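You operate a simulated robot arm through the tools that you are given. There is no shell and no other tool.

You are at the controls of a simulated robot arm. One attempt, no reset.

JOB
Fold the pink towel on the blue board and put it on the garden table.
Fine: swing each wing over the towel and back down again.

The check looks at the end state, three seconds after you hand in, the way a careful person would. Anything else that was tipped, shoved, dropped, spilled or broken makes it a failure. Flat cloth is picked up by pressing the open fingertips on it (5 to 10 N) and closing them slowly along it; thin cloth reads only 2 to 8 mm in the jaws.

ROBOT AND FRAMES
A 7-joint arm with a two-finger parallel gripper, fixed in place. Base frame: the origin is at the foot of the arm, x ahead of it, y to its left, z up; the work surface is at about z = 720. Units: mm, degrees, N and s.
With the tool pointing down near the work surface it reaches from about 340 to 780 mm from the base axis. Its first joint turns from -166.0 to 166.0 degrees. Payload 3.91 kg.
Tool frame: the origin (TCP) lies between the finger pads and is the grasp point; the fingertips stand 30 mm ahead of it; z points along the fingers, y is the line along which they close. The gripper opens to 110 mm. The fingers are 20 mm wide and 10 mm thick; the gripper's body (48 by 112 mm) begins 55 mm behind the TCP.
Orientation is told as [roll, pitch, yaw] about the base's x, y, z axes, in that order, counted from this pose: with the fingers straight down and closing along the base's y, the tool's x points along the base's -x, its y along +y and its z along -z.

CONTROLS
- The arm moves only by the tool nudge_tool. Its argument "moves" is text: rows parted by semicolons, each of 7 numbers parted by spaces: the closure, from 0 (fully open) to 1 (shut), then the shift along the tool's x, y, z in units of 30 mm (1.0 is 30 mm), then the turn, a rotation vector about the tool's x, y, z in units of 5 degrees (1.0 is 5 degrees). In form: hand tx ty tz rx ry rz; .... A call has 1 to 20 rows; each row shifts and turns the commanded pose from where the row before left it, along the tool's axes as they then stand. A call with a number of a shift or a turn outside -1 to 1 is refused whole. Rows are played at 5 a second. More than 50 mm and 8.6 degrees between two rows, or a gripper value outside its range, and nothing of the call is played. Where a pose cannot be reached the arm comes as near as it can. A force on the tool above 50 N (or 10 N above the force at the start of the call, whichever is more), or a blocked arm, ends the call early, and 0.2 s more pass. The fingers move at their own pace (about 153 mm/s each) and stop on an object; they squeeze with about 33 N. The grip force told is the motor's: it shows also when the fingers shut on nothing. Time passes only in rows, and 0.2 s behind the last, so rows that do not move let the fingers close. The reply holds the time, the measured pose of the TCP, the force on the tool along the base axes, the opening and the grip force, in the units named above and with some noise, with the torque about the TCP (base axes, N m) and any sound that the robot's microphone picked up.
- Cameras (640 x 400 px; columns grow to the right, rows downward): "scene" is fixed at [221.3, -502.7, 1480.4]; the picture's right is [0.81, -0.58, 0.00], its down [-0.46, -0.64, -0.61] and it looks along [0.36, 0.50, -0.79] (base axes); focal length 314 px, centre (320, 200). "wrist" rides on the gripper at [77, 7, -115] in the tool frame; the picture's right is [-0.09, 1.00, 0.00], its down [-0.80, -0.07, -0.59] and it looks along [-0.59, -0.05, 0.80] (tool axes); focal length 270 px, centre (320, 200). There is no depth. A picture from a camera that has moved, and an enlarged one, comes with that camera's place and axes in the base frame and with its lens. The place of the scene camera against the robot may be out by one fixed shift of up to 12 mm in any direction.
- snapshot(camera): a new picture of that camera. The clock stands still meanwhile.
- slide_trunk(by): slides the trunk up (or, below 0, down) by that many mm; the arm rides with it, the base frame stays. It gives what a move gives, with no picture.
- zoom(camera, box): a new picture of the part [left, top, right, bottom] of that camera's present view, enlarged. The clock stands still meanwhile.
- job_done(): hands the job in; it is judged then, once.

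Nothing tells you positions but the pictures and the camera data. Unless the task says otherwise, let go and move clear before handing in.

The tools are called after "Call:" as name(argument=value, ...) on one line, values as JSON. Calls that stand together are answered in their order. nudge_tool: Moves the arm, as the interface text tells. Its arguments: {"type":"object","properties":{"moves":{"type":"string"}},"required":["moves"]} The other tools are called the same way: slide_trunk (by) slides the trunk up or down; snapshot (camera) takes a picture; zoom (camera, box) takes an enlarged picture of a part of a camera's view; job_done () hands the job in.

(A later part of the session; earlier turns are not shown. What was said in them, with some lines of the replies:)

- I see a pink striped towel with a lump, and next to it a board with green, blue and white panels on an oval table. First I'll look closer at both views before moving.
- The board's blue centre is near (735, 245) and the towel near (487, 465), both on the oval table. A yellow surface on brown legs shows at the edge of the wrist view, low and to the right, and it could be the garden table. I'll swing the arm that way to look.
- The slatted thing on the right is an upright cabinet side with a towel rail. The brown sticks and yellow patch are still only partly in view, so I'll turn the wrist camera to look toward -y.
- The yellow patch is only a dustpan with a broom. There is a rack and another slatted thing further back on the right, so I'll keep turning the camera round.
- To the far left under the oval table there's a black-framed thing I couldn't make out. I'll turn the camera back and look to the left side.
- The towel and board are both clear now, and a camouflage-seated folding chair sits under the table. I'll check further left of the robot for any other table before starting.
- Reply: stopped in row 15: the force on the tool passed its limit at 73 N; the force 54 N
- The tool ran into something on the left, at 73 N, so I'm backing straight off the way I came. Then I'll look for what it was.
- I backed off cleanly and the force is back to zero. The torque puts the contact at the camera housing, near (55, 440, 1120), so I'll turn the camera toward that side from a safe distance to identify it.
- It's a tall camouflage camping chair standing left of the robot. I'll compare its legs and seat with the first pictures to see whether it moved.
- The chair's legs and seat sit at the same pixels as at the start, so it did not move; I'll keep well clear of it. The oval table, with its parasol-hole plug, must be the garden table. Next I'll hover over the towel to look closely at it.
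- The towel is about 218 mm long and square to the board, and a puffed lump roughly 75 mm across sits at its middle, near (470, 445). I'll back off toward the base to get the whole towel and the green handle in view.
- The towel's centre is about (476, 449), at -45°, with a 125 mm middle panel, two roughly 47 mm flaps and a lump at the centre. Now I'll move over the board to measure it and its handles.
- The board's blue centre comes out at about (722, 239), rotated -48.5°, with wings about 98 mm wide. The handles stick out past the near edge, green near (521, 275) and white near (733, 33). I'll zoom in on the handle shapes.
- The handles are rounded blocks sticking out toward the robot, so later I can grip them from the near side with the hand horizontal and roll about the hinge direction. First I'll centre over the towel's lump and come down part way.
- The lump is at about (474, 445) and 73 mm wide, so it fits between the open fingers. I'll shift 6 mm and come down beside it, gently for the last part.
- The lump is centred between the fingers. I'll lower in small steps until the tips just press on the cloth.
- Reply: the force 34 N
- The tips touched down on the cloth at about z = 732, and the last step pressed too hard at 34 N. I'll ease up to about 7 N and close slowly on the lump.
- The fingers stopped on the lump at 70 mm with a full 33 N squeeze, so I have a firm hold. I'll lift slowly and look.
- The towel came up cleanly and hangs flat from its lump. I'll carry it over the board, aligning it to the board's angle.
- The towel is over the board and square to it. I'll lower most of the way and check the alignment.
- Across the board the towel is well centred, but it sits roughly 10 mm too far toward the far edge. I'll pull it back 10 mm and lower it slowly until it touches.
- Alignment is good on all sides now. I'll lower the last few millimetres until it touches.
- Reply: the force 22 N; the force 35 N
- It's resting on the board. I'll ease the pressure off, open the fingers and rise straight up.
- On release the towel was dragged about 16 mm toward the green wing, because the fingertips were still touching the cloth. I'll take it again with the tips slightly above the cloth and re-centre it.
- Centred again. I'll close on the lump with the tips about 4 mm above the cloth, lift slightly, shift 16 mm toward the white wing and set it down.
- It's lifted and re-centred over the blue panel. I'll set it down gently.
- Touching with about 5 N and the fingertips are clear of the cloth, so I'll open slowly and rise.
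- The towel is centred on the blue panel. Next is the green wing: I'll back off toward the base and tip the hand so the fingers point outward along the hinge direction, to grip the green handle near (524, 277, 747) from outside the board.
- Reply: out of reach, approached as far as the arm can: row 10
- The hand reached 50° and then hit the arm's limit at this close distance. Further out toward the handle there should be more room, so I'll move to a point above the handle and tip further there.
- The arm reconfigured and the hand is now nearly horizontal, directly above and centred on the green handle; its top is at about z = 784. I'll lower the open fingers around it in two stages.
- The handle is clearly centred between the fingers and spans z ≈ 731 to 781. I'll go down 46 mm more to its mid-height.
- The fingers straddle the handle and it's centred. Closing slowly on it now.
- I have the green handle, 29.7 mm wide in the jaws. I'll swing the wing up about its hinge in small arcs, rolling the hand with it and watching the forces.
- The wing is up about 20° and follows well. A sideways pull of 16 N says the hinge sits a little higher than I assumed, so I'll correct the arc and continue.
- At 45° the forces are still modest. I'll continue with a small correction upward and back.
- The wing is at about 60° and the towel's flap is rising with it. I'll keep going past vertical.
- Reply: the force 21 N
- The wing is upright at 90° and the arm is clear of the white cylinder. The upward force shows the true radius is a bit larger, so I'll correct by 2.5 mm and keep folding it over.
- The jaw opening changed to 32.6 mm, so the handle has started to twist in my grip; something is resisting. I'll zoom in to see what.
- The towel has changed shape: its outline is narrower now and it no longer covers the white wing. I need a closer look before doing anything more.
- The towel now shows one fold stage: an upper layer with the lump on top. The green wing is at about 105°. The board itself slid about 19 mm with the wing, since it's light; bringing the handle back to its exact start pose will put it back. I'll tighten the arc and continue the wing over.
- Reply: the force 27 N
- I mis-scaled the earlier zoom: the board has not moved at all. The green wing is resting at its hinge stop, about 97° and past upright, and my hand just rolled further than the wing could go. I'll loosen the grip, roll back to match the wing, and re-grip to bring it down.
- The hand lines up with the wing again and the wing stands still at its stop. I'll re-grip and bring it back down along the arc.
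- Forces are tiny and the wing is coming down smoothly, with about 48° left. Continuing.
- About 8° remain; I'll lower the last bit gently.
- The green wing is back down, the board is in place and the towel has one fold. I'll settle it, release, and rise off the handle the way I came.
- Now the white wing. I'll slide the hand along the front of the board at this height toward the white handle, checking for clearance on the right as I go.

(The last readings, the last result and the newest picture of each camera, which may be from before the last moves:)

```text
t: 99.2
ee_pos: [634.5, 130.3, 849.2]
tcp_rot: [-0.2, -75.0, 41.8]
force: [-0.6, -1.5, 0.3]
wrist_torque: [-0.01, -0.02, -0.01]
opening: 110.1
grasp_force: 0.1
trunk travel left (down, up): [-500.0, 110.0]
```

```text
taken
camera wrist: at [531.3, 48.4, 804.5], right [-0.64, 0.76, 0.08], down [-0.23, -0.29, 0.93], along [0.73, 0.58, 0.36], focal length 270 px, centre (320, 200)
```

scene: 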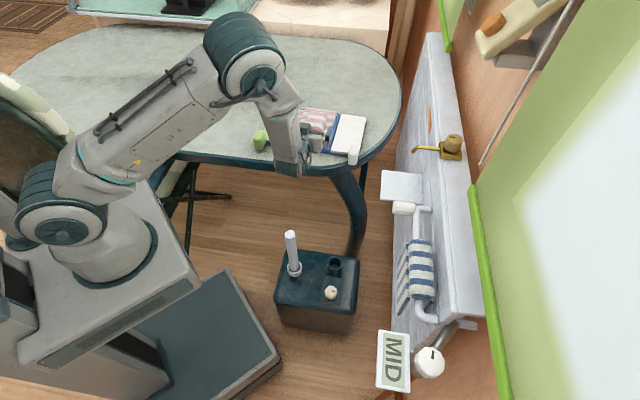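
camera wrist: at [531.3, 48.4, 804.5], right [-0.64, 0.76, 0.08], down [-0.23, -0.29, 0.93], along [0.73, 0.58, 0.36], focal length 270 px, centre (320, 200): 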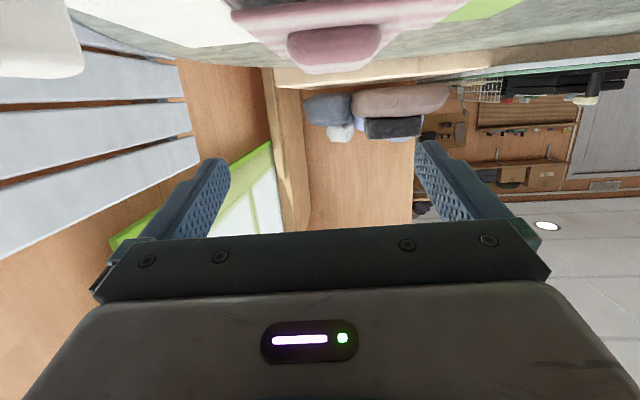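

The white handle is at the left edge of the wrist view and the path is clear. I'll continue to above it.

Call:
nudge_tool(moves="0 0 -1 0 0 0 0;0 0 -1 0 0 0 0;0 0 -1 0 0 0 0;0 0 -1 0 0 0 0;0 0 -0.63 0 0 0 0;0 0 0 0 0 0 0")

Call:
snapshot(camera="scene")

Call:
snapshot(camera="wrist")

```text
t: 100.5
ee_pos: [725.0, 27.9, 851.4]
tcp_rot: [-0.2, -74.9, 41.9]
force: [0.1, 0.3, 0.4]
wrist_torque: [-0.02, 0.03, -0.03]
opening: 109.8
grasp_force: 0.1
trunk travel left (down, up): [-500.0, 110.0]
```

```text
taken
```

scene: 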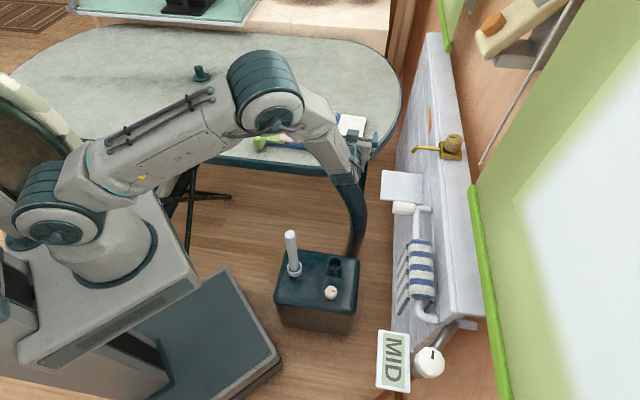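

```text
taken
camera wrist: at [622.7, -53.5, 805.3], right [-0.64, 0.76, 0.08], down [-0.23, -0.29, 0.93], along [0.73, 0.58, 0.36], focal length 270 px, centre (320, 200)
```

wrist: 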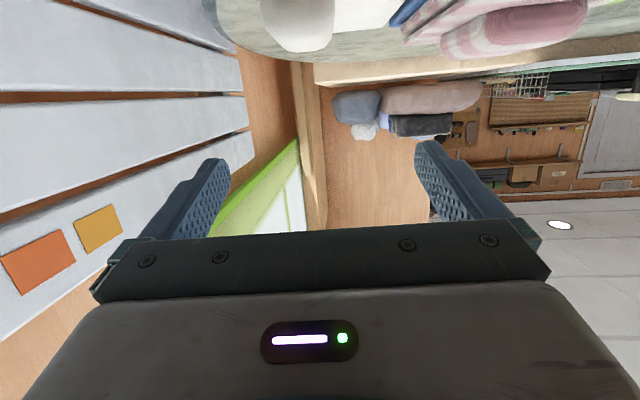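

The white handle lies about 3 mm to one side and at the same depth as the green one was. I'll shift and lower around it in two stages.

Call:
nudge_tool(moves="0 0 -0.1 0 0 0 0;0 0.5 0 0.134 0 0 0;0 0.5 0 0.134 0 0 0;0 0.5 0 0.134 0 0 0;0 0 0 0 0 0 0")

Call:
snapshot(camera="wrist")

```text
t: 101.8
ee_pos: [728.3, 23.2, 803.3]
tcp_rot: [-0.2, -74.8, 41.7]
force: [-0.4, -0.3, -0.3]
wrist_torque: [-0.02, -0.02, -0.01]
opening: 109.8
grasp_force: 0.1
trunk travel left (down, up): [-500.0, 110.0]
```

```text
taken
camera wrist: at [626.1, -57.9, 759.0], right [-0.64, 0.76, 0.08], down [-0.23, -0.29, 0.93], along [0.73, 0.58, 0.36], focal length 270 px, centre (320, 200)
```

wrist: 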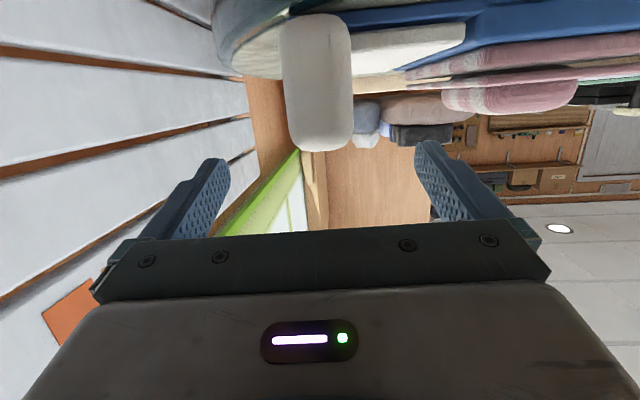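

Well centred. Lowering the last 46 mm and closing on the handle.

Call:
nudge_tool(moves="0 0.4 0.05 0.107 0 0 0;0 0.4 0 0.107 0 0 0;0 0.4 0 0.107 0 0 0;0 0.25 0 0.067 0 0 0;0 0 0 0 0 0 0")

Call:
snapshot(camera="wrist")

Call:
zoom(camera="scene", box=[230, 70, 410, 200])

```text
t: 103.0
ee_pos: [727.1, 24.7, 760.0]
tcp_rot: [-0.4, -74.9, 41.9]
force: [-0.6, 0.0, 0.6]
wrist_torque: [0.01, 0.02, 0.0]
opening: 109.8
grasp_force: 0.0
trunk travel left (down, up): [-500.0, 110.0]
```

```text
taken
camera wrist: at [624.7, -56.1, 714.1], right [-0.64, 0.76, 0.08], down [-0.23, -0.29, 0.93], along [0.73, 0.58, 0.36], focal length 270 px, centre (320, 200)
```

wrist: 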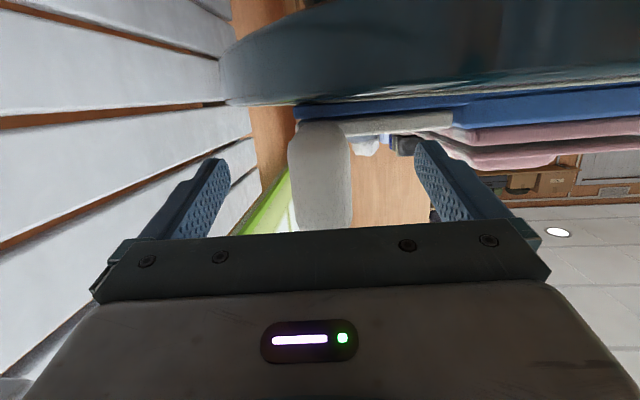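

```text
3.08 times, centred on (320, 135) of scene
camera zoom: at [221.3, -502.7, 1480.4], right [0.81, -0.58, 0.0], down [-0.46, -0.64, -0.61], along [0.36, 0.5, -0.79], focal length 966 px, centre (320, 400)
```

zoom: 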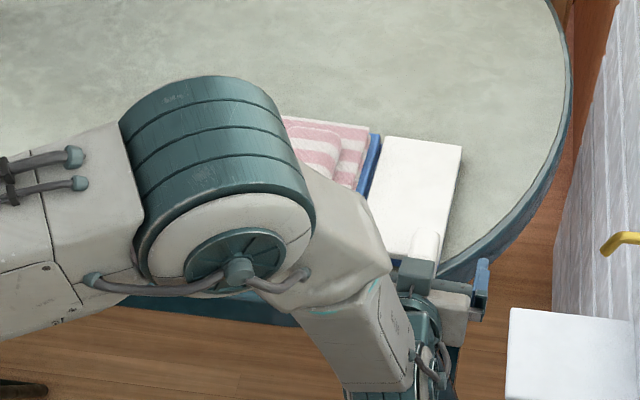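

Centred on the white handle. Closing on it.

Call:
nudge_tool(moves="0.15 0.05 0 0.013 0 0 0;0.3 0 0 0 0 0 0;0.45 0 0 0 0 0 0;0.55 0 0 0 0 0 0;0.62 0 0 0 0 0 0;0.68 0 0 0 0 0 0;0.74 0 0 0 0 0 0;0.8 0 0 0 0 0 0;0.8 0 0 0 0 0 0")

```text
t: 105.0
ee_pos: [725.6, 26.6, 757.9]
tcp_rot: [-0.2, -74.9, 41.8]
force: [-3.3, 0.9, -0.8]
wrist_torque: [0.05, -0.05, 0.14]
opening: 29.5
grasp_force: 33.0
trunk travel left (down, up): [-500.0, 110.0]
```

Gripped at 29.5 mm. Now the mirrored arc, rolling the other way, in steps.

Call:
nudge_tool(moves="0.8 -0.231 0.054 -0.062 0.259 0 -0.966;0.8 -0.231 0.054 -0.062 0.259 0 -0.966;0.8 -0.231 0.054 -0.062 0.259 0 -0.966;0.8 0 0 0 0 0 0")

Call:
snapshot(camera="scene")

```text
t: 106.0
ee_pos: [722.7, 31.8, 778.5]
tcp_rot: [-46.3, -68.8, 85.9]
force: [5.0, 2.9, 2.5]
wrist_torque: [0.11, 0.18, 0.04]
opening: 29.9
grasp_force: 33.4
trunk travel left (down, up): [-500.0, 110.0]
```

```text
taken
```

scene: 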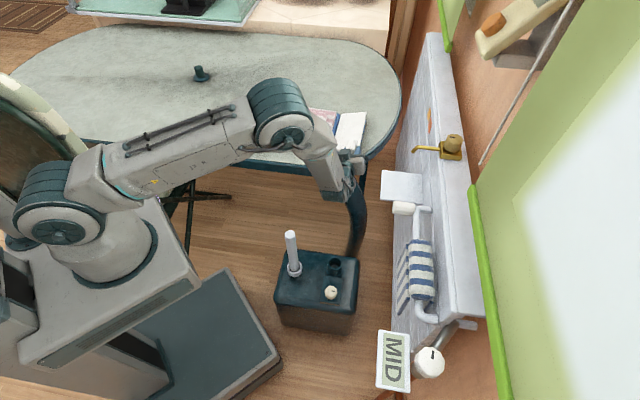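

It's lifting cleanly with low forces. Continuing.

Call:
nudge_tool(moves="0.8 -0.231 0.054 -0.062 0.259 0 -0.966;0.8 -0.231 0.054 -0.062 0.259 0 -0.966;0.8 -0.231 0.054 -0.062 0.259 0 -0.966;0.8 -0.231 0.054 -0.062 0.259 0 -0.966;0.8 0 0 0 0 0 0")

Call:
snapshot(camera="scene")

Call:
snapshot(camera="wrist")

```text
t: 107.2
ee_pos: [710.5, 44.0, 802.0]
tcp_rot: [-69.6, -52.2, 106.6]
force: [3.7, 4.6, 4.0]
wrist_torque: [-0.1, 0.42, -0.5]
opening: 29.8
grasp_force: 32.9
trunk travel left (down, up): [-500.0, 110.0]
```

```text
taken
```

scene: 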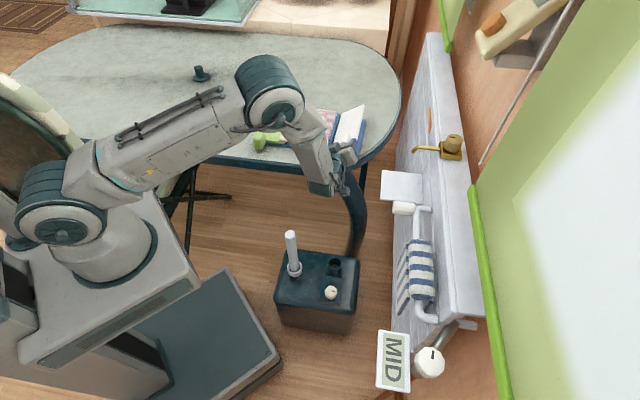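

```text
taken
camera wrist: at [626.8, -58.5, 760.9], right [-0.56, 0.66, -0.5], down [-0.59, 0.11, 0.8], along [0.58, 0.74, 0.33], focal length 270 px, centre (320, 200)
```

wrist: 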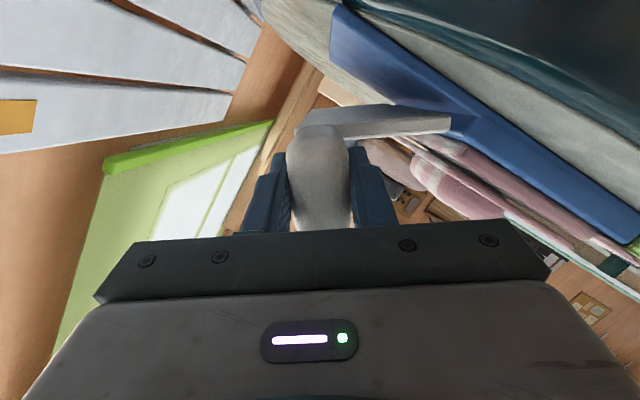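

35° up, forces around 7 N. Continuing the arc toward upright.

Call:
nudge_tool(moves="0.8 -0.231 0.054 -0.062 0.259 0 -0.966;0.8 -0.231 0.054 -0.062 0.259 0 -0.966;0.8 -0.231 0.054 -0.062 0.259 0 -0.966;0.8 -0.231 0.054 -0.062 0.259 0 -0.966;0.8 0 0 0 0 0 0")

Call:
nudge_tool(moves="0.8 -0.231 0.054 -0.062 0.259 0 -0.966;0.8 -0.231 0.054 -0.062 0.259 0 -0.966;0.8 -0.231 0.054 -0.062 0.259 0 -0.966;0.8 -0.231 0.054 -0.062 0.259 0 -0.966;0.8 0 0 0 0 0 0")

Call:
snapshot(camera="scene")

Call:
zoom(camera="scene", box=[230, 70, 390, 170])

Call:
snapshot(camera="wrist")

```text
t: 108.3
ee_pos: [694.3, 61.0, 817.3]
tcp_rot: [-79.7, -33.5, 113.5]
force: [9.1, 4.0, 3.3]
wrist_torque: [-0.33, 0.23, -0.67]
opening: 29.7
grasp_force: 32.6
trunk travel left (down, up): [-500.0, 110.0]
```

```text
t: 109.5
ee_pos: [676.8, 83.0, 825.1]
tcp_rot: [-85.9, -14.3, 116.2]
force: [12.9, 6.1, 9.7]
wrist_torque: [-0.23, -0.26, -0.47]
opening: 29.7
grasp_force: 32.9
trunk travel left (down, up): [-500.0, 110.0]
```

```text
taken
```

scene: 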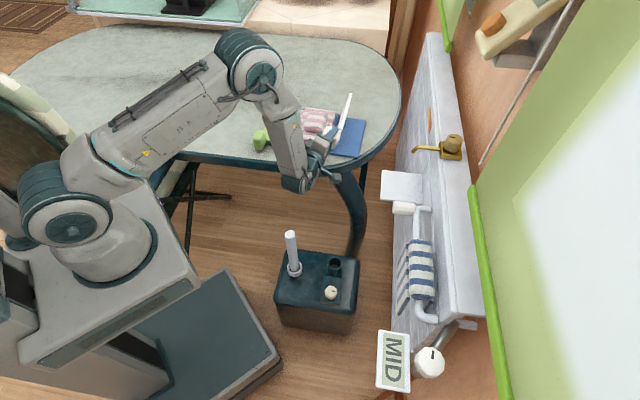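

```text
4.00 times, centred on (310, 120) of scene
camera zoom: at [221.3, -502.7, 1480.4], right [0.81, -0.58, 0.0], down [-0.46, -0.64, -0.61], along [0.36, 0.5, -0.79], focal length 1256 px, centre (360, 520)
```

zoom: 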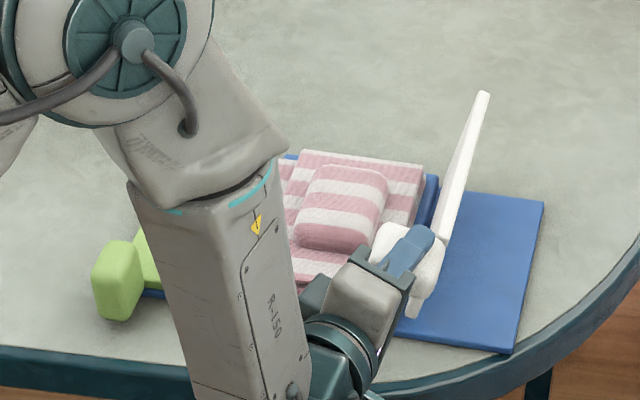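

```text
taken
camera wrist: at [606.1, -35.8, 807.5], right [-0.21, 0.27, -0.94], down [-0.86, 0.41, 0.31], along [0.47, 0.87, 0.14], focal length 270 px, centre (320, 200)
```

wrist: 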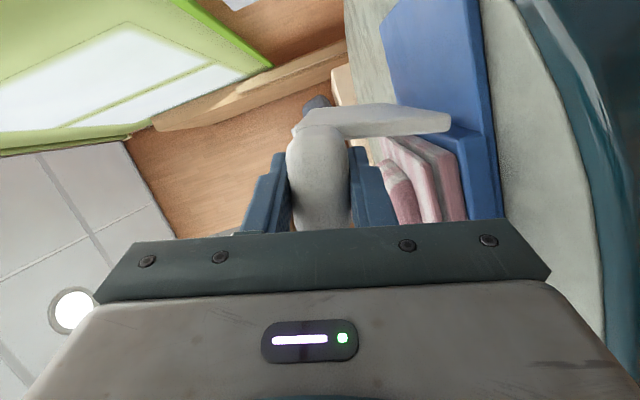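

75° and the towel is clear of the wing. Small corrections, then the final 20° to the hinge stop.

Call:
nudge_tool(moves="0.8 -0.025 -0.032 0.062 0 0 0;0.8 -0.231 0.054 -0.062 0.259 0 -0.966;0.8 -0.231 0.054 -0.062 0.259 0 -0.966;0.8 0 0 0 0 0 0")

Call:
nudge_tool(moves="0.8 -0.231 0.054 -0.062 0.259 0 -0.966;0.8 -0.231 0.054 -0.062 0.259 0 -0.966;0.8 0 0 0 0 0 0;0.8 0 0 0 0 0 0")

Call:
zoom(camera="scene", box=[230, 70, 390, 170])

Call:
snapshot(camera="wrist")

```text
t: 110.5
ee_pos: [665.4, 92.9, 826.2]
tcp_rot: [-88.5, -4.7, 116.5]
force: [-4.5, -3.2, 2.1]
wrist_torque: [0.16, -0.12, -0.06]
opening: 29.7
grasp_force: 32.9
trunk travel left (down, up): [-500.0, 110.0]
```

```text
t: 111.5
ee_pos: [657.0, 104.2, 825.7]
tcp_rot: [-91.1, 4.8, 116.5]
force: [-6.3, -8.1, -0.4]
wrist_torque: [-0.11, -0.01, 0.01]
opening: 29.7
grasp_force: 32.9
trunk travel left (down, up): [-500.0, 110.0]
```

```text
4.00 times, centred on (310, 120) of scene
camera zoom: at [221.3, -502.7, 1480.4], right [0.81, -0.58, 0.0], down [-0.46, -0.64, -0.61], along [0.36, 0.5, -0.79], focal length 1256 px, centre (360, 520)
```

zoom: 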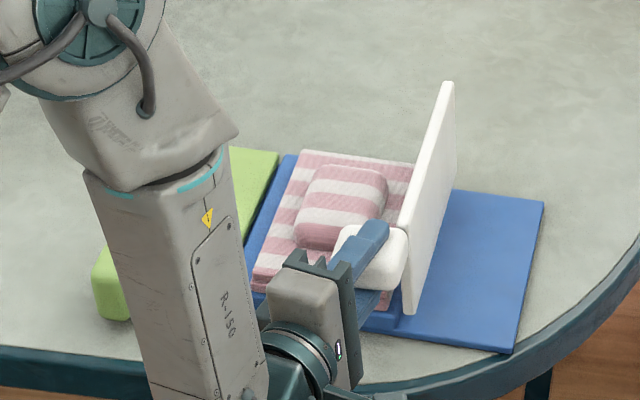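

```text
taken
camera wrist: at [589.6, -17.0, 820.7], right [0.02, 0.01, -1.0], down [-0.89, 0.45, -0.01], along [0.45, 0.89, 0.02], focal length 270 px, centre (320, 200)
```

wrist: 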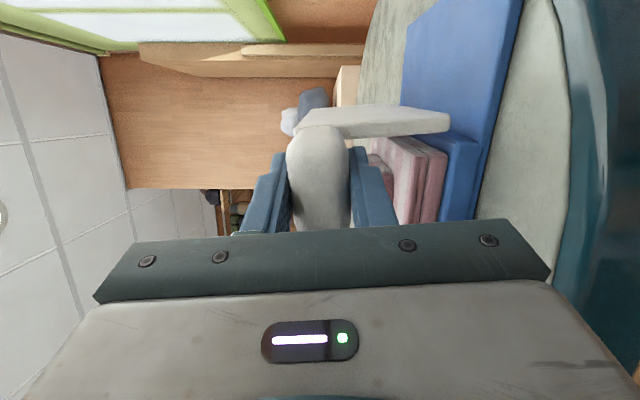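

The second flap has folded too: the green wing is fully clear and the towel is now a neat stack. I'll push the white wing a few degrees more, to the stop like the green one, then bring it back.

Call:
nudge_tool(moves="0.8 -0.231 0.054 -0.062 0.259 0 -0.966;0.8 0 0 0 0 0 0;0.8 0 0 0 0 0 0")

Call:
zoom(camera="scene", box=[230, 70, 390, 170])

```text
t: 112.3
ee_pos: [653.6, 108.7, 821.3]
tcp_rot: [-92.5, 9.7, 116.4]
force: [-4.9, -8.4, -0.6]
wrist_torque: [-0.2, 0.01, -0.26]
opening: 29.8
grasp_force: 32.8
trunk travel left (down, up): [-500.0, 110.0]
```

```text
4.00 times, centred on (310, 120) of scene
camera zoom: at [221.3, -502.7, 1480.4], right [0.81, -0.58, 0.0], down [-0.46, -0.64, -0.61], along [0.36, 0.5, -0.79], focal length 1256 px, centre (360, 520)
```

zoom: 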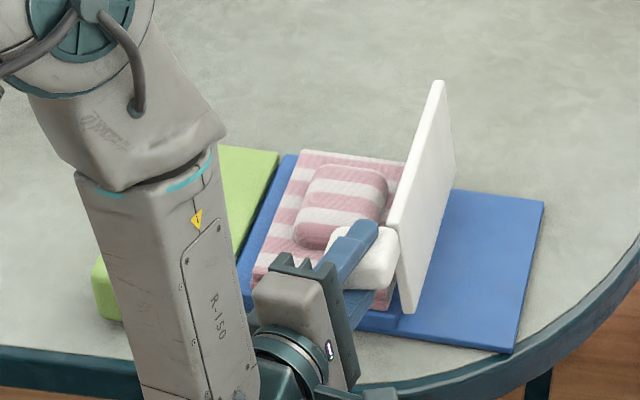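

100° reached with the grip still square. Bringing the white wing back down.

Call:
nudge_tool(moves="0.8 0.235 -0.033 0.063 -0.259 0 0.966;0.8 0.235 -0.033 0.063 -0.259 0 0.966;0.8 0.235 -0.033 0.063 -0.259 0 0.966;0.8 0.235 -0.033 0.063 -0.259 0 0.966;0.8 0.235 -0.033 0.063 -0.259 0 0.966;0.8 0 0 0 0 0 0")

Call:
nudge_tool(moves="0.8 0.235 -0.033 0.063 -0.259 0 0.966;0.8 0.235 -0.033 0.063 -0.259 0 0.966;0.8 0.235 -0.033 0.063 -0.259 0 0.966;0.8 0.235 -0.033 0.063 -0.259 0 0.966;0.8 0.235 -0.033 0.063 -0.259 0 0.966;0.8 0 0 0 0 0 0")

Call:
nudge_tool(moves="0.8 0.235 -0.033 0.063 -0.259 0 0.966;0.8 0.235 -0.033 0.063 -0.259 0 0.966;0.8 0.235 -0.033 0.063 -0.259 0 0.966;0.8 0.235 -0.033 0.063 -0.259 0 0.966;0.8 0.235 -0.033 0.063 -0.259 0 0.966;0.8 0 0 0 0 0 0")

```text
t: 113.8
ee_pos: [678.3, 82.3, 826.1]
tcp_rot: [-85.9, -14.7, 116.1]
force: [-1.8, -6.3, 0.0]
wrist_torque: [-0.17, -0.11, -0.24]
opening: 29.6
grasp_force: 32.7
trunk travel left (down, up): [-500.0, 110.0]
```

```text
t: 115.2
ee_pos: [700.4, 56.4, 816.9]
tcp_rot: [-77.6, -38.4, 112.2]
force: [-0.1, -3.0, 0.7]
wrist_torque: [-0.46, -0.12, 0.07]
opening: 30.0
grasp_force: 32.7
trunk travel left (down, up): [-500.0, 110.0]
```

```text
t: 116.5
ee_pos: [718.1, 36.5, 793.1]
tcp_rot: [-60.9, -61.0, 99.2]
force: [-5.3, -3.4, -0.3]
wrist_torque: [0.23, -0.53, 0.61]
opening: 29.6
grasp_force: 33.0
trunk travel left (down, up): [-500.0, 110.0]
```

Coming down smoothly, with 25° left.

Call:
nudge_tool(moves="0.8 0.235 -0.033 0.063 -0.259 0 0.966;0.8 0.235 -0.033 0.063 -0.259 0 0.966;0.8 0.235 -0.033 0.063 -0.259 0 0.966;0.8 0 0 0 0 0 0")

Call:
nudge_tool(moves="0.8 0.235 -0.033 0.063 -0.259 0 0.966;0.8 0 0 0 0 0 0")

Call:
nudge_tool(moves="0.8 0.235 -0.033 0.063 -0.259 0 0.966;0.8 0 0 0 0 0 0")

Call:
zoom(camera="scene", box=[230, 70, 390, 170])

Call:
snapshot(camera="wrist")

```text
t: 117.5
ee_pos: [725.4, 28.8, 772.3]
tcp_rot: [-34.0, -71.9, 74.4]
force: [-4.8, -2.4, 1.1]
wrist_torque: [0.03, -0.44, 0.65]
opening: 29.4
grasp_force: 33.3
trunk travel left (down, up): [-500.0, 110.0]
```

```text
t: 118.2
ee_pos: [725.8, 27.1, 765.1]
tcp_rot: [-18.7, -74.1, 59.6]
force: [-3.5, -0.6, 0.2]
wrist_torque: [-0.34, -0.23, 0.53]
opening: 29.6
grasp_force: 33.1
trunk travel left (down, up): [-500.0, 110.0]
```

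```text
t: 118.8
ee_pos: [728.5, 27.5, 758.7]
tcp_rot: [0.1, -75.0, 41.5]
force: [1.8, 0.4, 0.4]
wrist_torque: [-0.25, -0.23, 0.5]
opening: 29.6
grasp_force: 32.6
trunk travel left (down, up): [-500.0, 110.0]
```

```text
4.00 times, centred on (310, 120) of scene
camera zoom: at [221.3, -502.7, 1480.4], right [0.81, -0.58, 0.0], down [-0.46, -0.64, -0.61], along [0.36, 0.5, -0.79], focal length 1256 px, centre (360, 520)
```

zoom: 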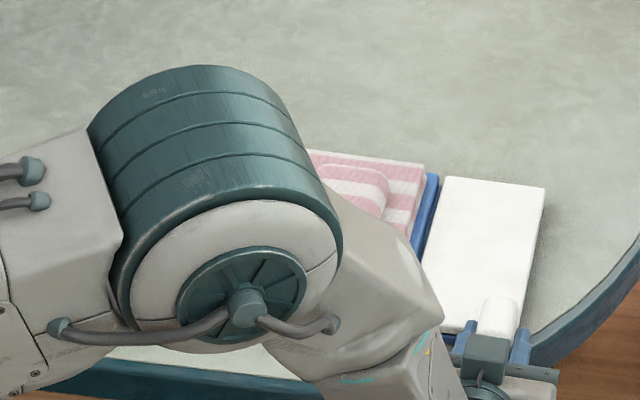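

```text
taken
camera wrist: at [626.1, -55.2, 712.8], right [-0.64, 0.76, 0.09], down [-0.23, -0.3, 0.93], along [0.73, 0.58, 0.36], focal length 270 px, centre (320, 200)
```

wrist: 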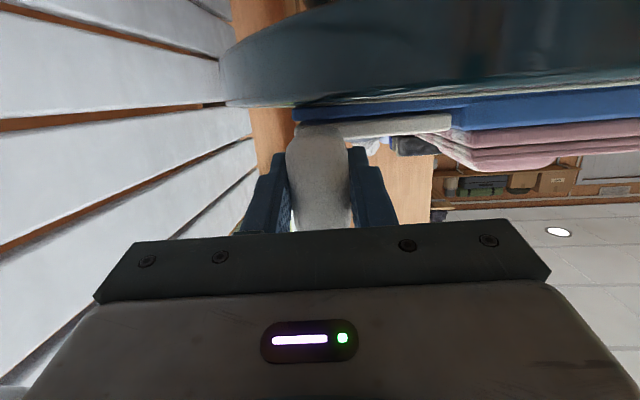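

The white wing is flat again and the towel shows three stacked layers. Releasing and rising off the handle.

Call:
nudge_tool(moves="0.8 0.03 0 0.008 0 0 0;0.7 0 0 0 0 0 0;0.5 0 0 0 0 0 0;0.2 0 0 0 0 0 0;0 0 0 0 0 0 0;0 -0.5 0 -0.134 0 0 0;0 -0.5 0 -0.134 0 0 0;0 -0.5 0 -0.134 0 0 0;0 -0.5 0 -0.134 0 0 0;0 -0.5 0 -0.134 0 0 0;0 -0.5 0 -0.134 0 0 0;0 -0.5 0 -0.134 0 0 0;0 -0.5 0 -0.134 0 0 0;0 0 0 0 0 0 0")

Call:
nudge_tool(moves="0 0 1 0 0 0 0;0 0 1 0 0 0 0;0 0 1 0 0 0 0;0 0 1 0 0 0 0;0 0 1 0 0 0 0;0 0 1 0 0 0 0;0 0 1 0 0 0 0;0 0 0 0 0 0 0")

Call:
snapshot(camera="scene")

Call:
zoom(camera="scene", box=[230, 70, 390, 170])

```text
t: 121.8
ee_pos: [729.0, 25.9, 882.7]
tcp_rot: [-0.1, -74.8, 41.7]
force: [0.3, -0.5, 0.0]
wrist_torque: [-0.04, 0.0, -0.04]
opening: 109.9
grasp_force: 0.1
trunk travel left (down, up): [-500.0, 110.0]
```

```text
t: 123.5
ee_pos: [585.3, 184.4, 880.1]
tcp_rot: [-0.3, -74.8, 41.8]
force: [-0.3, -0.4, 0.1]
wrist_torque: [-0.04, 0.02, 0.01]
opening: 109.8
grasp_force: 0.0
trunk travel left (down, up): [-500.0, 110.0]
```

```text
taken
```

scene: 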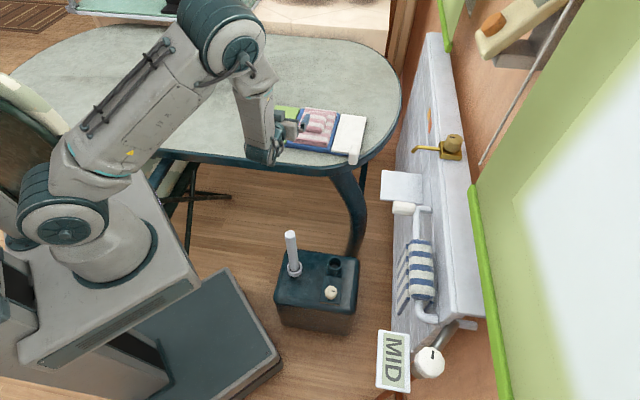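

```text
4.00 times, centred on (310, 120) of scene
camera zoom: at [221.3, -502.7, 1480.4], right [0.81, -0.58, 0.0], down [-0.46, -0.64, -0.61], along [0.36, 0.5, -0.79], focal length 1256 px, centre (360, 520)
```

zoom: 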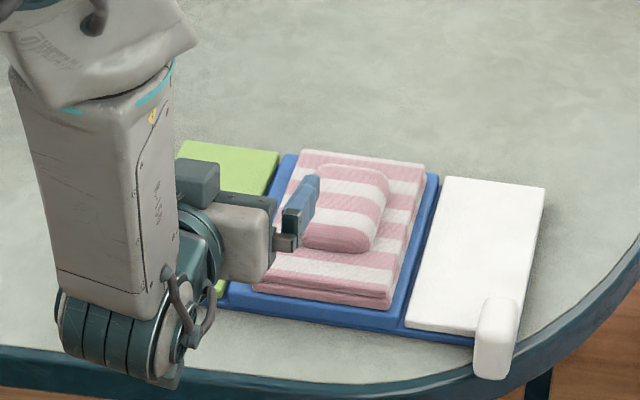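

The towel is fully folded on the board and both wings are flat. I'll raise the hand, turn it to point down again, and then pick the stack up by its lump.

Call:
nudge_tool(moves="0 -0.8 0 -0.21 0 0 0;0 -0.8 0 -0.21 0 0 0;0 -0.4 0 -0.1 0 0 0;0 0 0 0 0 1 0;0 0 0 0 0 1 0;0 0 0 0 0 1 0;0 0 0 0 0 1 0;0 0 0 0 0 1 0;0 0 0 0 0 1 0;0 0 0 0 0 1 0;0 0 0 0 0 1 0;0 0 0 0 0 1 0;0 0 0 0 0 1 0;0 0 0 0 0 1 0;0 0 0 0 0 1 0;0 0 0 0 0 1 0;0 0 0 0 0 1 0;0 0 0 0 0 1 0;0 0 0 0 0 0 0")

Call:
snapshot(camera="wrist")

Call:
snapshot(camera="scene")

```text
t: 127.5
ee_pos: [588.9, 185.7, 944.9]
tcp_rot: [-0.1, 0.1, 41.6]
force: [1.2, -0.2, 0.5]
wrist_torque: [0.0, -0.02, -0.01]
opening: 110.1
grasp_force: 0.0
trunk travel left (down, up): [-500.0, 110.0]
```

```text
taken
camera wrist: at [527.1, 138.8, 1057.9], right [-0.6, 0.8, 0.0], down [0.65, 0.48, 0.59], along [0.48, 0.35, -0.81], focal length 270 px, centre (320, 200)
```

wrist: 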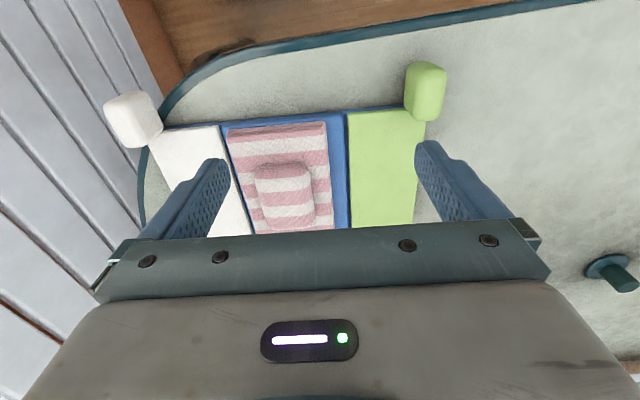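

```text
taken
```

scene: 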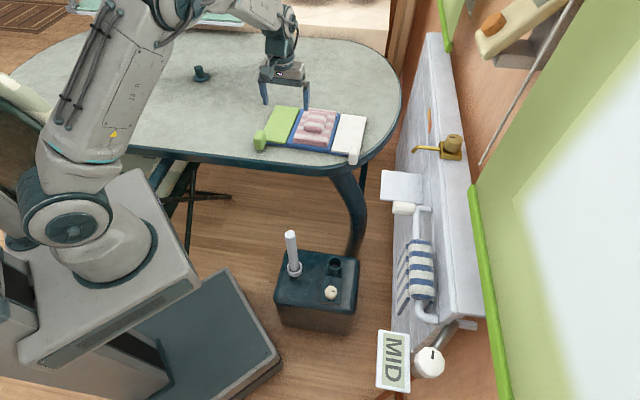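

I'll move over the stack and look at the lump's position and height.

Call:
nudge_tool(moves="0 -0.815 -0.364 0.3 0 0 0;0 -0.815 -0.364 0.3 0 0 0;0 -0.815 -0.364 0.3 0 0 0;0 -0.815 -0.364 0.3 0 0 0;0 -0.815 -0.364 0.3 0 0 0;0 0 0 0 0 0 0")

Call:
snapshot(camera="wrist")

Call:
zoom(camera="scene", box=[230, 70, 390, 170])

```text
t: 128.9
ee_pos: [718.4, 224.5, 898.2]
tcp_rot: [-0.1, 0.0, 41.6]
force: [-0.3, -0.5, -0.3]
wrist_torque: [-0.01, -0.02, 0.02]
opening: 109.9
grasp_force: 0.0
trunk travel left (down, up): [-500.0, 110.0]
```

```text
taken
camera wrist: at [655.5, 178.7, 1011.8], right [-0.6, 0.8, 0.0], down [0.65, 0.48, 0.59], along [0.48, 0.35, -0.8], focal length 270 px, centre (320, 200)
```

wrist: 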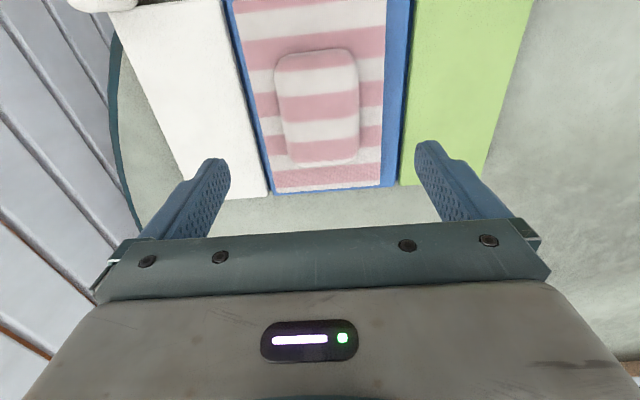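

```text
4.00 times, centred on (310, 120) of scene
camera zoom: at [221.3, -502.7, 1480.4], right [0.81, -0.58, 0.0], down [-0.46, -0.64, -0.61], along [0.36, 0.5, -0.79], focal length 1256 px, centre (360, 520)
```

zoom: 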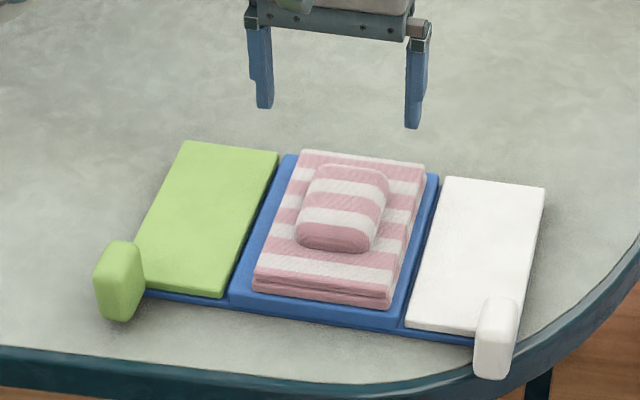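

The stack is neat and centred, with the lump right under the hand. I'll come down to just above the top layer, sensing for contact.

Call:
nudge_tool(moves="0 0 -0.05 0.8 0 0 0;0 0 0 0.8 0 0 0;0 0 0 0.8 0 0 0;0 0 0 0.5 0 0 0;0 0 0 0.2 0 0 0;0 0 0 0 0 0 0")

Call:
snapshot(camera="wrist")

Call:
zoom(camera="scene", box=[270, 90, 370, 155])

```text
t: 130.3
ee_pos: [716.9, 224.4, 805.6]
tcp_rot: [-0.1, 0.1, 41.6]
force: [0.3, 0.0, 0.0]
wrist_torque: [0.04, 0.02, -0.01]
opening: 110.3
grasp_force: 0.1
trunk travel left (down, up): [-500.0, 110.0]
```

```text
taken
camera wrist: at [654.8, 177.7, 919.3], right [-0.6, 0.8, 0.0], down [0.65, 0.48, 0.59], along [0.48, 0.35, -0.8], focal length 270 px, centre (320, 200)
```

wrist: 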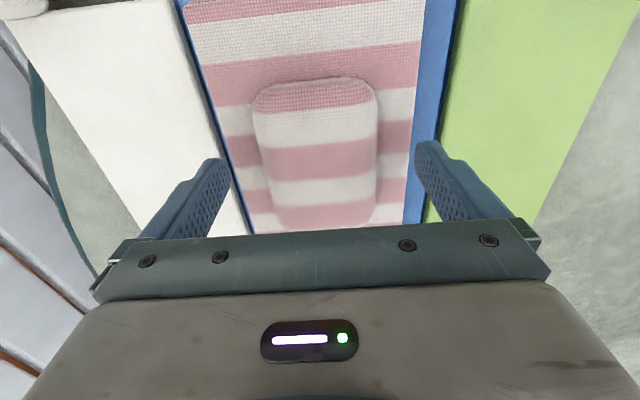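

```text
6.15 times, centred on (320, 122) of scene
camera zoom: at [221.3, -502.7, 1480.4], right [0.81, -0.58, 0.0], down [-0.46, -0.64, -0.61], along [0.36, 0.5, -0.79], focal length 1932 px, centre (320, 677)
```

zoom: 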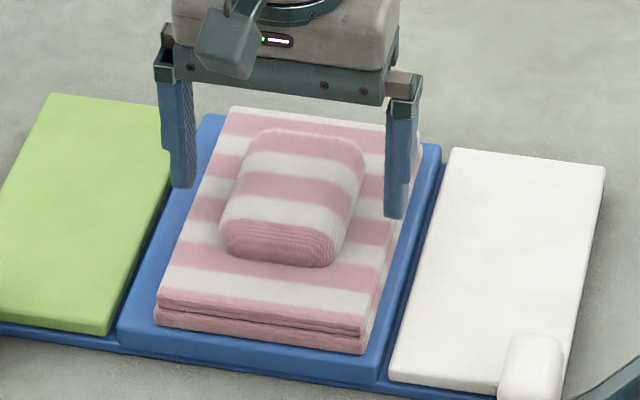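

The lump is slightly off by 2 mm; I'll adjust and step down until contact.

Call:
nudge_tool(moves="0 0 -0.07 0.1 0 0 0;0 0 0 0.1 0 0 0;0 0 0 0 0 0 0")

Call:
nudge_tool(moves="0 0 0 0.1 0 0 0;0 0 0 0 0 0 0")

```text
t: 131.2
ee_pos: [717.6, 221.9, 799.4]
tcp_rot: [-0.2, 0.0, 41.6]
force: [-0.1, 0.1, 1.1]
wrist_torque: [0.0, -0.03, 0.01]
opening: 109.9
grasp_force: 0.0
trunk travel left (down, up): [-500.0, 110.0]
```

```text
t: 131.8
ee_pos: [717.5, 220.4, 796.1]
tcp_rot: [-0.1, 0.1, 41.6]
force: [0.3, 0.2, 0.5]
wrist_torque: [-0.02, -0.01, 0.0]
opening: 110.2
grasp_force: 0.0
trunk travel left (down, up): [-500.0, 110.0]
```

No contact yet, but fully open fingers would straddle the stack's edges. I'll narrow them to about 88 mm so they stay over the top layer, then keep stepping down.

Call:
nudge_tool(moves="0.1 0 0 0 0 0 0;0.2 0 0 0 0 0 0;0.2 0 0 0 0 0 0")

Call:
snapshot(camera="wrist")

Call:
nudge_tool(moves="0.2 0 0 0.07 0 0 0;0.2 0 0 0 0 0 0")

```text
t: 132.6
ee_pos: [718.5, 222.2, 795.8]
tcp_rot: [-0.1, 0.1, 41.6]
force: [0.1, 0.3, 0.3]
wrist_torque: [-0.01, 0.04, -0.02]
opening: 87.8
grasp_force: 0.2
trunk travel left (down, up): [-500.0, 110.0]
```

```text
taken
camera wrist: at [656.3, 175.5, 910.0], right [-0.6, 0.8, 0.0], down [0.65, 0.48, 0.59], along [0.48, 0.35, -0.8], focal length 270 px, centre (320, 200)
```

wrist: 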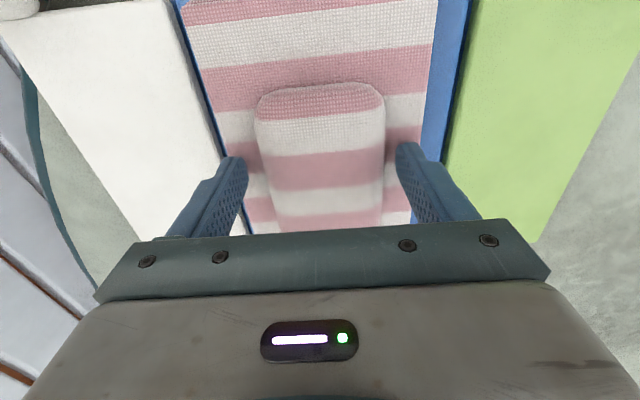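

```text
t: 133.2
ee_pos: [717.3, 222.2, 793.7]
tcp_rot: [-0.1, 0.0, 41.6]
force: [0.5, -1.0, 0.7]
wrist_torque: [0.01, -0.01, -0.03]
opening: 88.0
grasp_force: 0.1
trunk travel left (down, up): [-500.0, 110.0]
```

The lump is centred between the fingers and clear of the top layer. I'll close here.

Call:
nudge_tool(moves="0.26 0 0 0 0 0 0;0.32 0 0 0 0 0 0;0.38 0 0 0 0 0 0;0.45 0 0 0 0 0 0;0.6 0 0 0 0 0 0;0.6 0 0 0 0 0 0")

Call:
nudge_tool(moves="0.6 0 0 -0.2 0 0 0;0.6 0 0 -0.4 0 0 0;0.6 0 0 -0.6 0 0 0;0.6 0 0 -0.6 0 0 0;0.6 0 0 -0.6 0 0 0;0.6 0 0 0 0 0 0")

Call:
snapshot(camera="wrist")

Call:
zoom(camera="scene", box=[230, 70, 390, 170])

```text
t: 134.6
ee_pos: [718.3, 220.6, 794.2]
tcp_rot: [-0.1, 0.1, 41.6]
force: [-0.4, -0.2, 1.0]
wrist_torque: [0.1, 0.05, 0.04]
opening: 69.1
grasp_force: 33.2
trunk travel left (down, up): [-500.0, 110.0]
```

```text
t: 135.9
ee_pos: [718.8, 221.3, 866.7]
tcp_rot: [0.0, 0.1, 41.6]
force: [-0.6, -0.3, -1.5]
wrist_torque: [0.02, 0.01, -0.05]
opening: 69.0
grasp_force: 32.8
trunk travel left (down, up): [-500.0, 110.0]
```

```text
taken
camera wrist: at [656.9, 176.1, 979.8], right [-0.6, 0.8, 0.0], down [0.65, 0.48, 0.59], along [0.48, 0.35, -0.8], focal length 270 px, centre (320, 200)
```

wrist: 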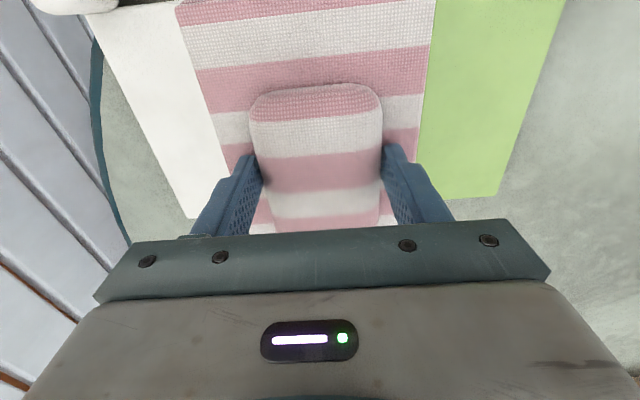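

```text
4.00 times, centred on (310, 120) of scene
camera zoom: at [221.3, -502.7, 1480.4], right [0.81, -0.58, 0.0], down [-0.46, -0.64, -0.61], along [0.36, 0.5, -0.79], focal length 1256 px, centre (360, 520)
```

zoom: 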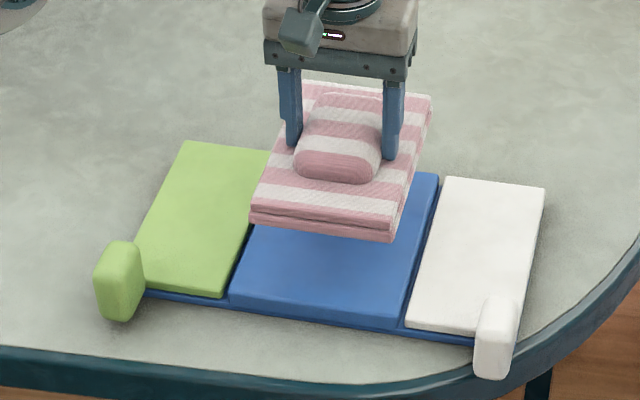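

The folded towel lifts cleanly. I'll carry it over to the open part of the garden table where it first lay, well clear of the board and the edge.

Call:
nudge_tool(moves="0.6 0 0 -0.8 0 0 0;0.6 0.1 1 0 0 0 0;0.6 0.1 1 0 0 0 0;0.6 0.1 1 0 0 0 0;0.6 0.1 1 0 0 0 0;0.6 0.1 1 0 0 0 0;0.6 0.1 1 0 0 0 0;0.6 0.1 1 0 0 0 0;0.6 0.1 1 0 0 0 0;0.6 0.1 1 0 0 0 0;0.6 0.1 1 0 0 0 0;0.6 0.1 1 0 0 0 0;0.6 0 0 0 0 0 0")

Call:
snapshot(camera="scene")

```text
t: 138.8
ee_pos: [476.9, 446.7, 889.1]
tcp_rot: [-0.1, 0.1, 41.6]
force: [-0.8, -0.4, 0.0]
wrist_torque: [-0.01, 0.01, 0.01]
opening: 68.7
grasp_force: 33.4
trunk travel left (down, up): [-500.0, 110.0]
```

```text
taken
```

scene: 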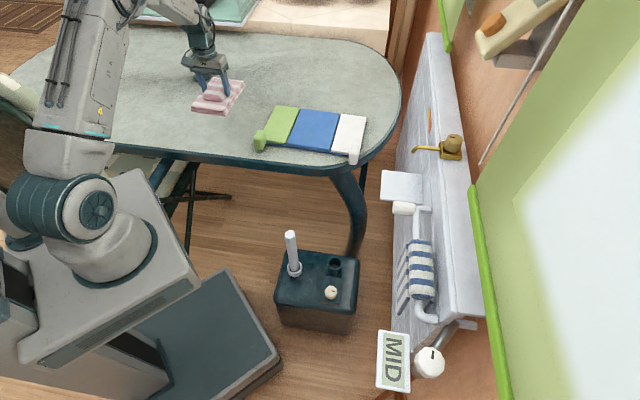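

It's over clear table. Lowering, slowly near the surface.

Call:
nudge_tool(moves="0.6 0 0 0.8 0 0 0;0.6 0 0 0.8 0 0 0;0.6 0 0 0.8 0 0 0;0.6 0 0 0.6 0 0 0;0.6 0 0 0.4 0 0 0;0.6 0 0 0.15 0 0 0;0.6 0 0 0 0 0 0")

Call:
nudge_tool(moves="0.6 0 0 0.1 0 0 0;0.6 0 0 0.05 0 0 0;0.6 0 0 0 0 0 0")

```text
t: 140.3
ee_pos: [475.5, 447.7, 783.6]
tcp_rot: [-0.2, 0.1, 41.6]
force: [-1.5, 0.6, -1.0]
wrist_torque: [0.02, -0.03, 0.02]
opening: 69.4
grasp_force: 32.5
trunk travel left (down, up): [-500.0, 110.0]
```

```text
t: 141.2
ee_pos: [474.9, 446.1, 779.4]
tcp_rot: [-0.1, 0.0, 41.7]
force: [0.5, -0.3, -1.3]
wrist_torque: [0.0, -0.02, 0.02]
opening: 69.0
grasp_force: 33.7
trunk travel left (down, up): [-500.0, 110.0]
```

Call:
nudge_tool(moves="0.6 0 0 0.1 0 0 0;0.6 0 0 0 0 0 0")

Call:
nudge_tool(moves="0.6 0 0 0.08 0 0 0;0.6 0 0 0 0 0 0")

```text
t: 141.8
ee_pos: [474.3, 446.7, 775.9]
tcp_rot: [-0.2, 0.2, 41.6]
force: [0.2, 1.1, -1.2]
wrist_torque: [0.0, 0.0, 0.0]
opening: 69.5
grasp_force: 32.8
trunk travel left (down, up): [-500.0, 110.0]
```

```text
t: 142.3
ee_pos: [474.5, 446.6, 774.2]
tcp_rot: [-0.1, 0.0, 41.5]
force: [-0.1, 0.1, -1.0]
wrist_torque: [-0.01, 0.0, 0.03]
opening: 68.9
grasp_force: 33.5
trunk travel left (down, up): [-500.0, 110.0]
```

No contact yet; I'm stepping down a couple of millimetres at a time.

Call:
nudge_tool(moves="0.6 0 0 0.07 0 0 0;0.6 0 0 0 0 0 0")

Call:
nudge_tool(moves="0.6 0 0 0.06 0 0 0;0.6 0 0 0 0 0 0")

```text
t: 142.9
ee_pos: [475.4, 446.5, 772.4]
tcp_rot: [-0.1, 0.2, 41.6]
force: [-1.2, -0.5, 0.3]
wrist_torque: [0.04, 0.05, 0.03]
opening: 68.9
grasp_force: 32.9
trunk travel left (down, up): [-500.0, 110.0]
```

```text
t: 143.6
ee_pos: [475.6, 446.4, 771.0]
tcp_rot: [0.0, -0.1, 41.6]
force: [0.9, 1.3, 12.3]
wrist_torque: [-0.25, 0.45, 0.03]
opening: 69.0
grasp_force: 33.5
trunk travel left (down, up): [-500.0, 110.0]
```

It's down on the table, at 12 N. I'll ease off a little, open gently and rise clear.

Call:
nudge_tool(moves="0.6 0 0 -0.04 0 0 0;0.35 0 0 0 0 0 0;0.32 0 0 0 0 0 0;0.28 0 0 0 0 0 0;0.24 0 0 0 0 0 0;0.2 0 0 0 0 0 0;0.2 0 0 -0.3 0 0 0;0.2 0 0 -0.6 0 0 0;0.2 0 0 -1 0 0 0;0 0 0 -1 0 0 0;0 0 0 -1 0 0 0;0 0 0 -1 0 0 0;0 0 0 0 0 0 0")

Call:
snapshot(camera="wrist")

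Call:
snapshot(camera="scene")

Call:
zoom(camera="scene", box=[170, 70, 390, 200])

```text
t: 146.3
ee_pos: [473.2, 445.6, 917.8]
tcp_rot: [0.0, 0.1, 41.7]
force: [0.4, 1.0, -0.1]
wrist_torque: [0.01, -0.01, 0.04]
opening: 110.2
grasp_force: 0.0
trunk travel left (down, up): [-500.0, 110.0]
```

```text
taken
camera wrist: at [411.2, 399.8, 1031.5], right [-0.6, 0.8, 0.0], down [0.65, 0.48, 0.59], along [0.48, 0.35, -0.8], focal length 270 px, centre (320, 200)
```

wrist: 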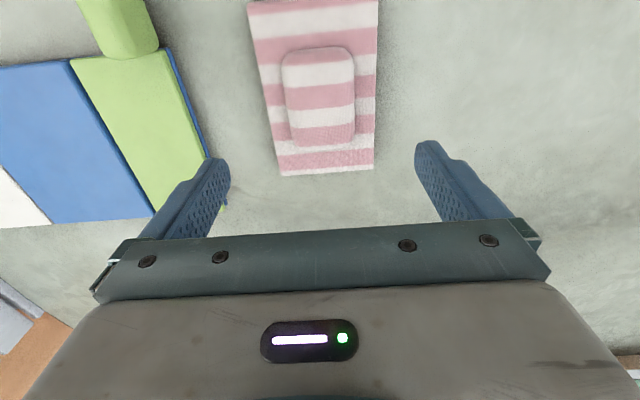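

```text
taken
```

scene: 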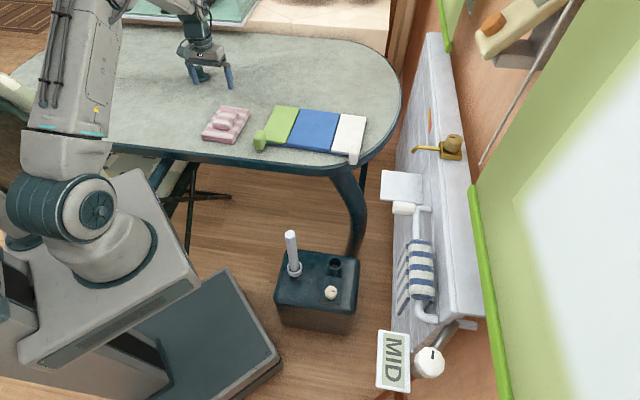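

```text
2.91 times, centred on (280, 135) of scene
camera zoom: at [221.3, -502.7, 1480.4], right [0.81, -0.58, 0.0], down [-0.46, -0.64, -0.61], along [0.36, 0.5, -0.79], focal length 913 px, centre (436, 389)
```

zoom: 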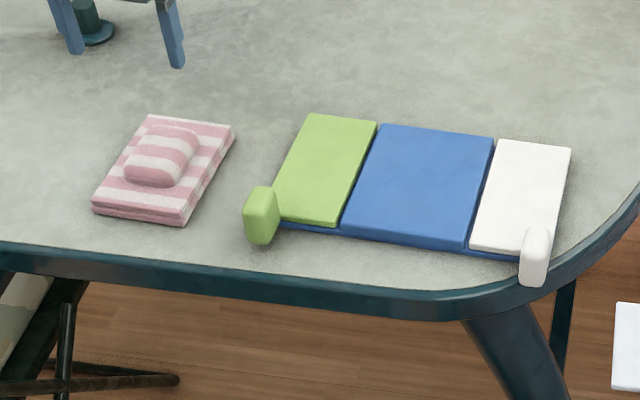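

The folded towel lies flat on the garden table, off the board. Both wings are down, the board and everything around it are where they were, and the hand is empty and clear. Handing in.

Call:
job_done()

```text
The job is handed in.
```

The pink towel is folded and lying on the garden table, clear of the board. I took the oval table that the board stands on to be the garden table, as it was the only table I saw within reach.

- **Folding:** I swung each wing over the towel and back down. Each wing went to about 100°, just past upright; the green one stopped there and I didn't push the white one further. The flaps folded in all the same, into a neat stack.
- **Board:** both wings are flat again, and in the pictures the board is where it started.
- **Chair:** while looking round for the table, I bumped the camouflage chair on the left with the camera housing, at 73 N. I backed straight off. Its legs and seat look the same as in the first pictures, but I had no earlier view of its back to compare.
- **Towel on the board:** it got dragged about 16 mm when I first let go, so I picked it up again and re-centred it before folding.
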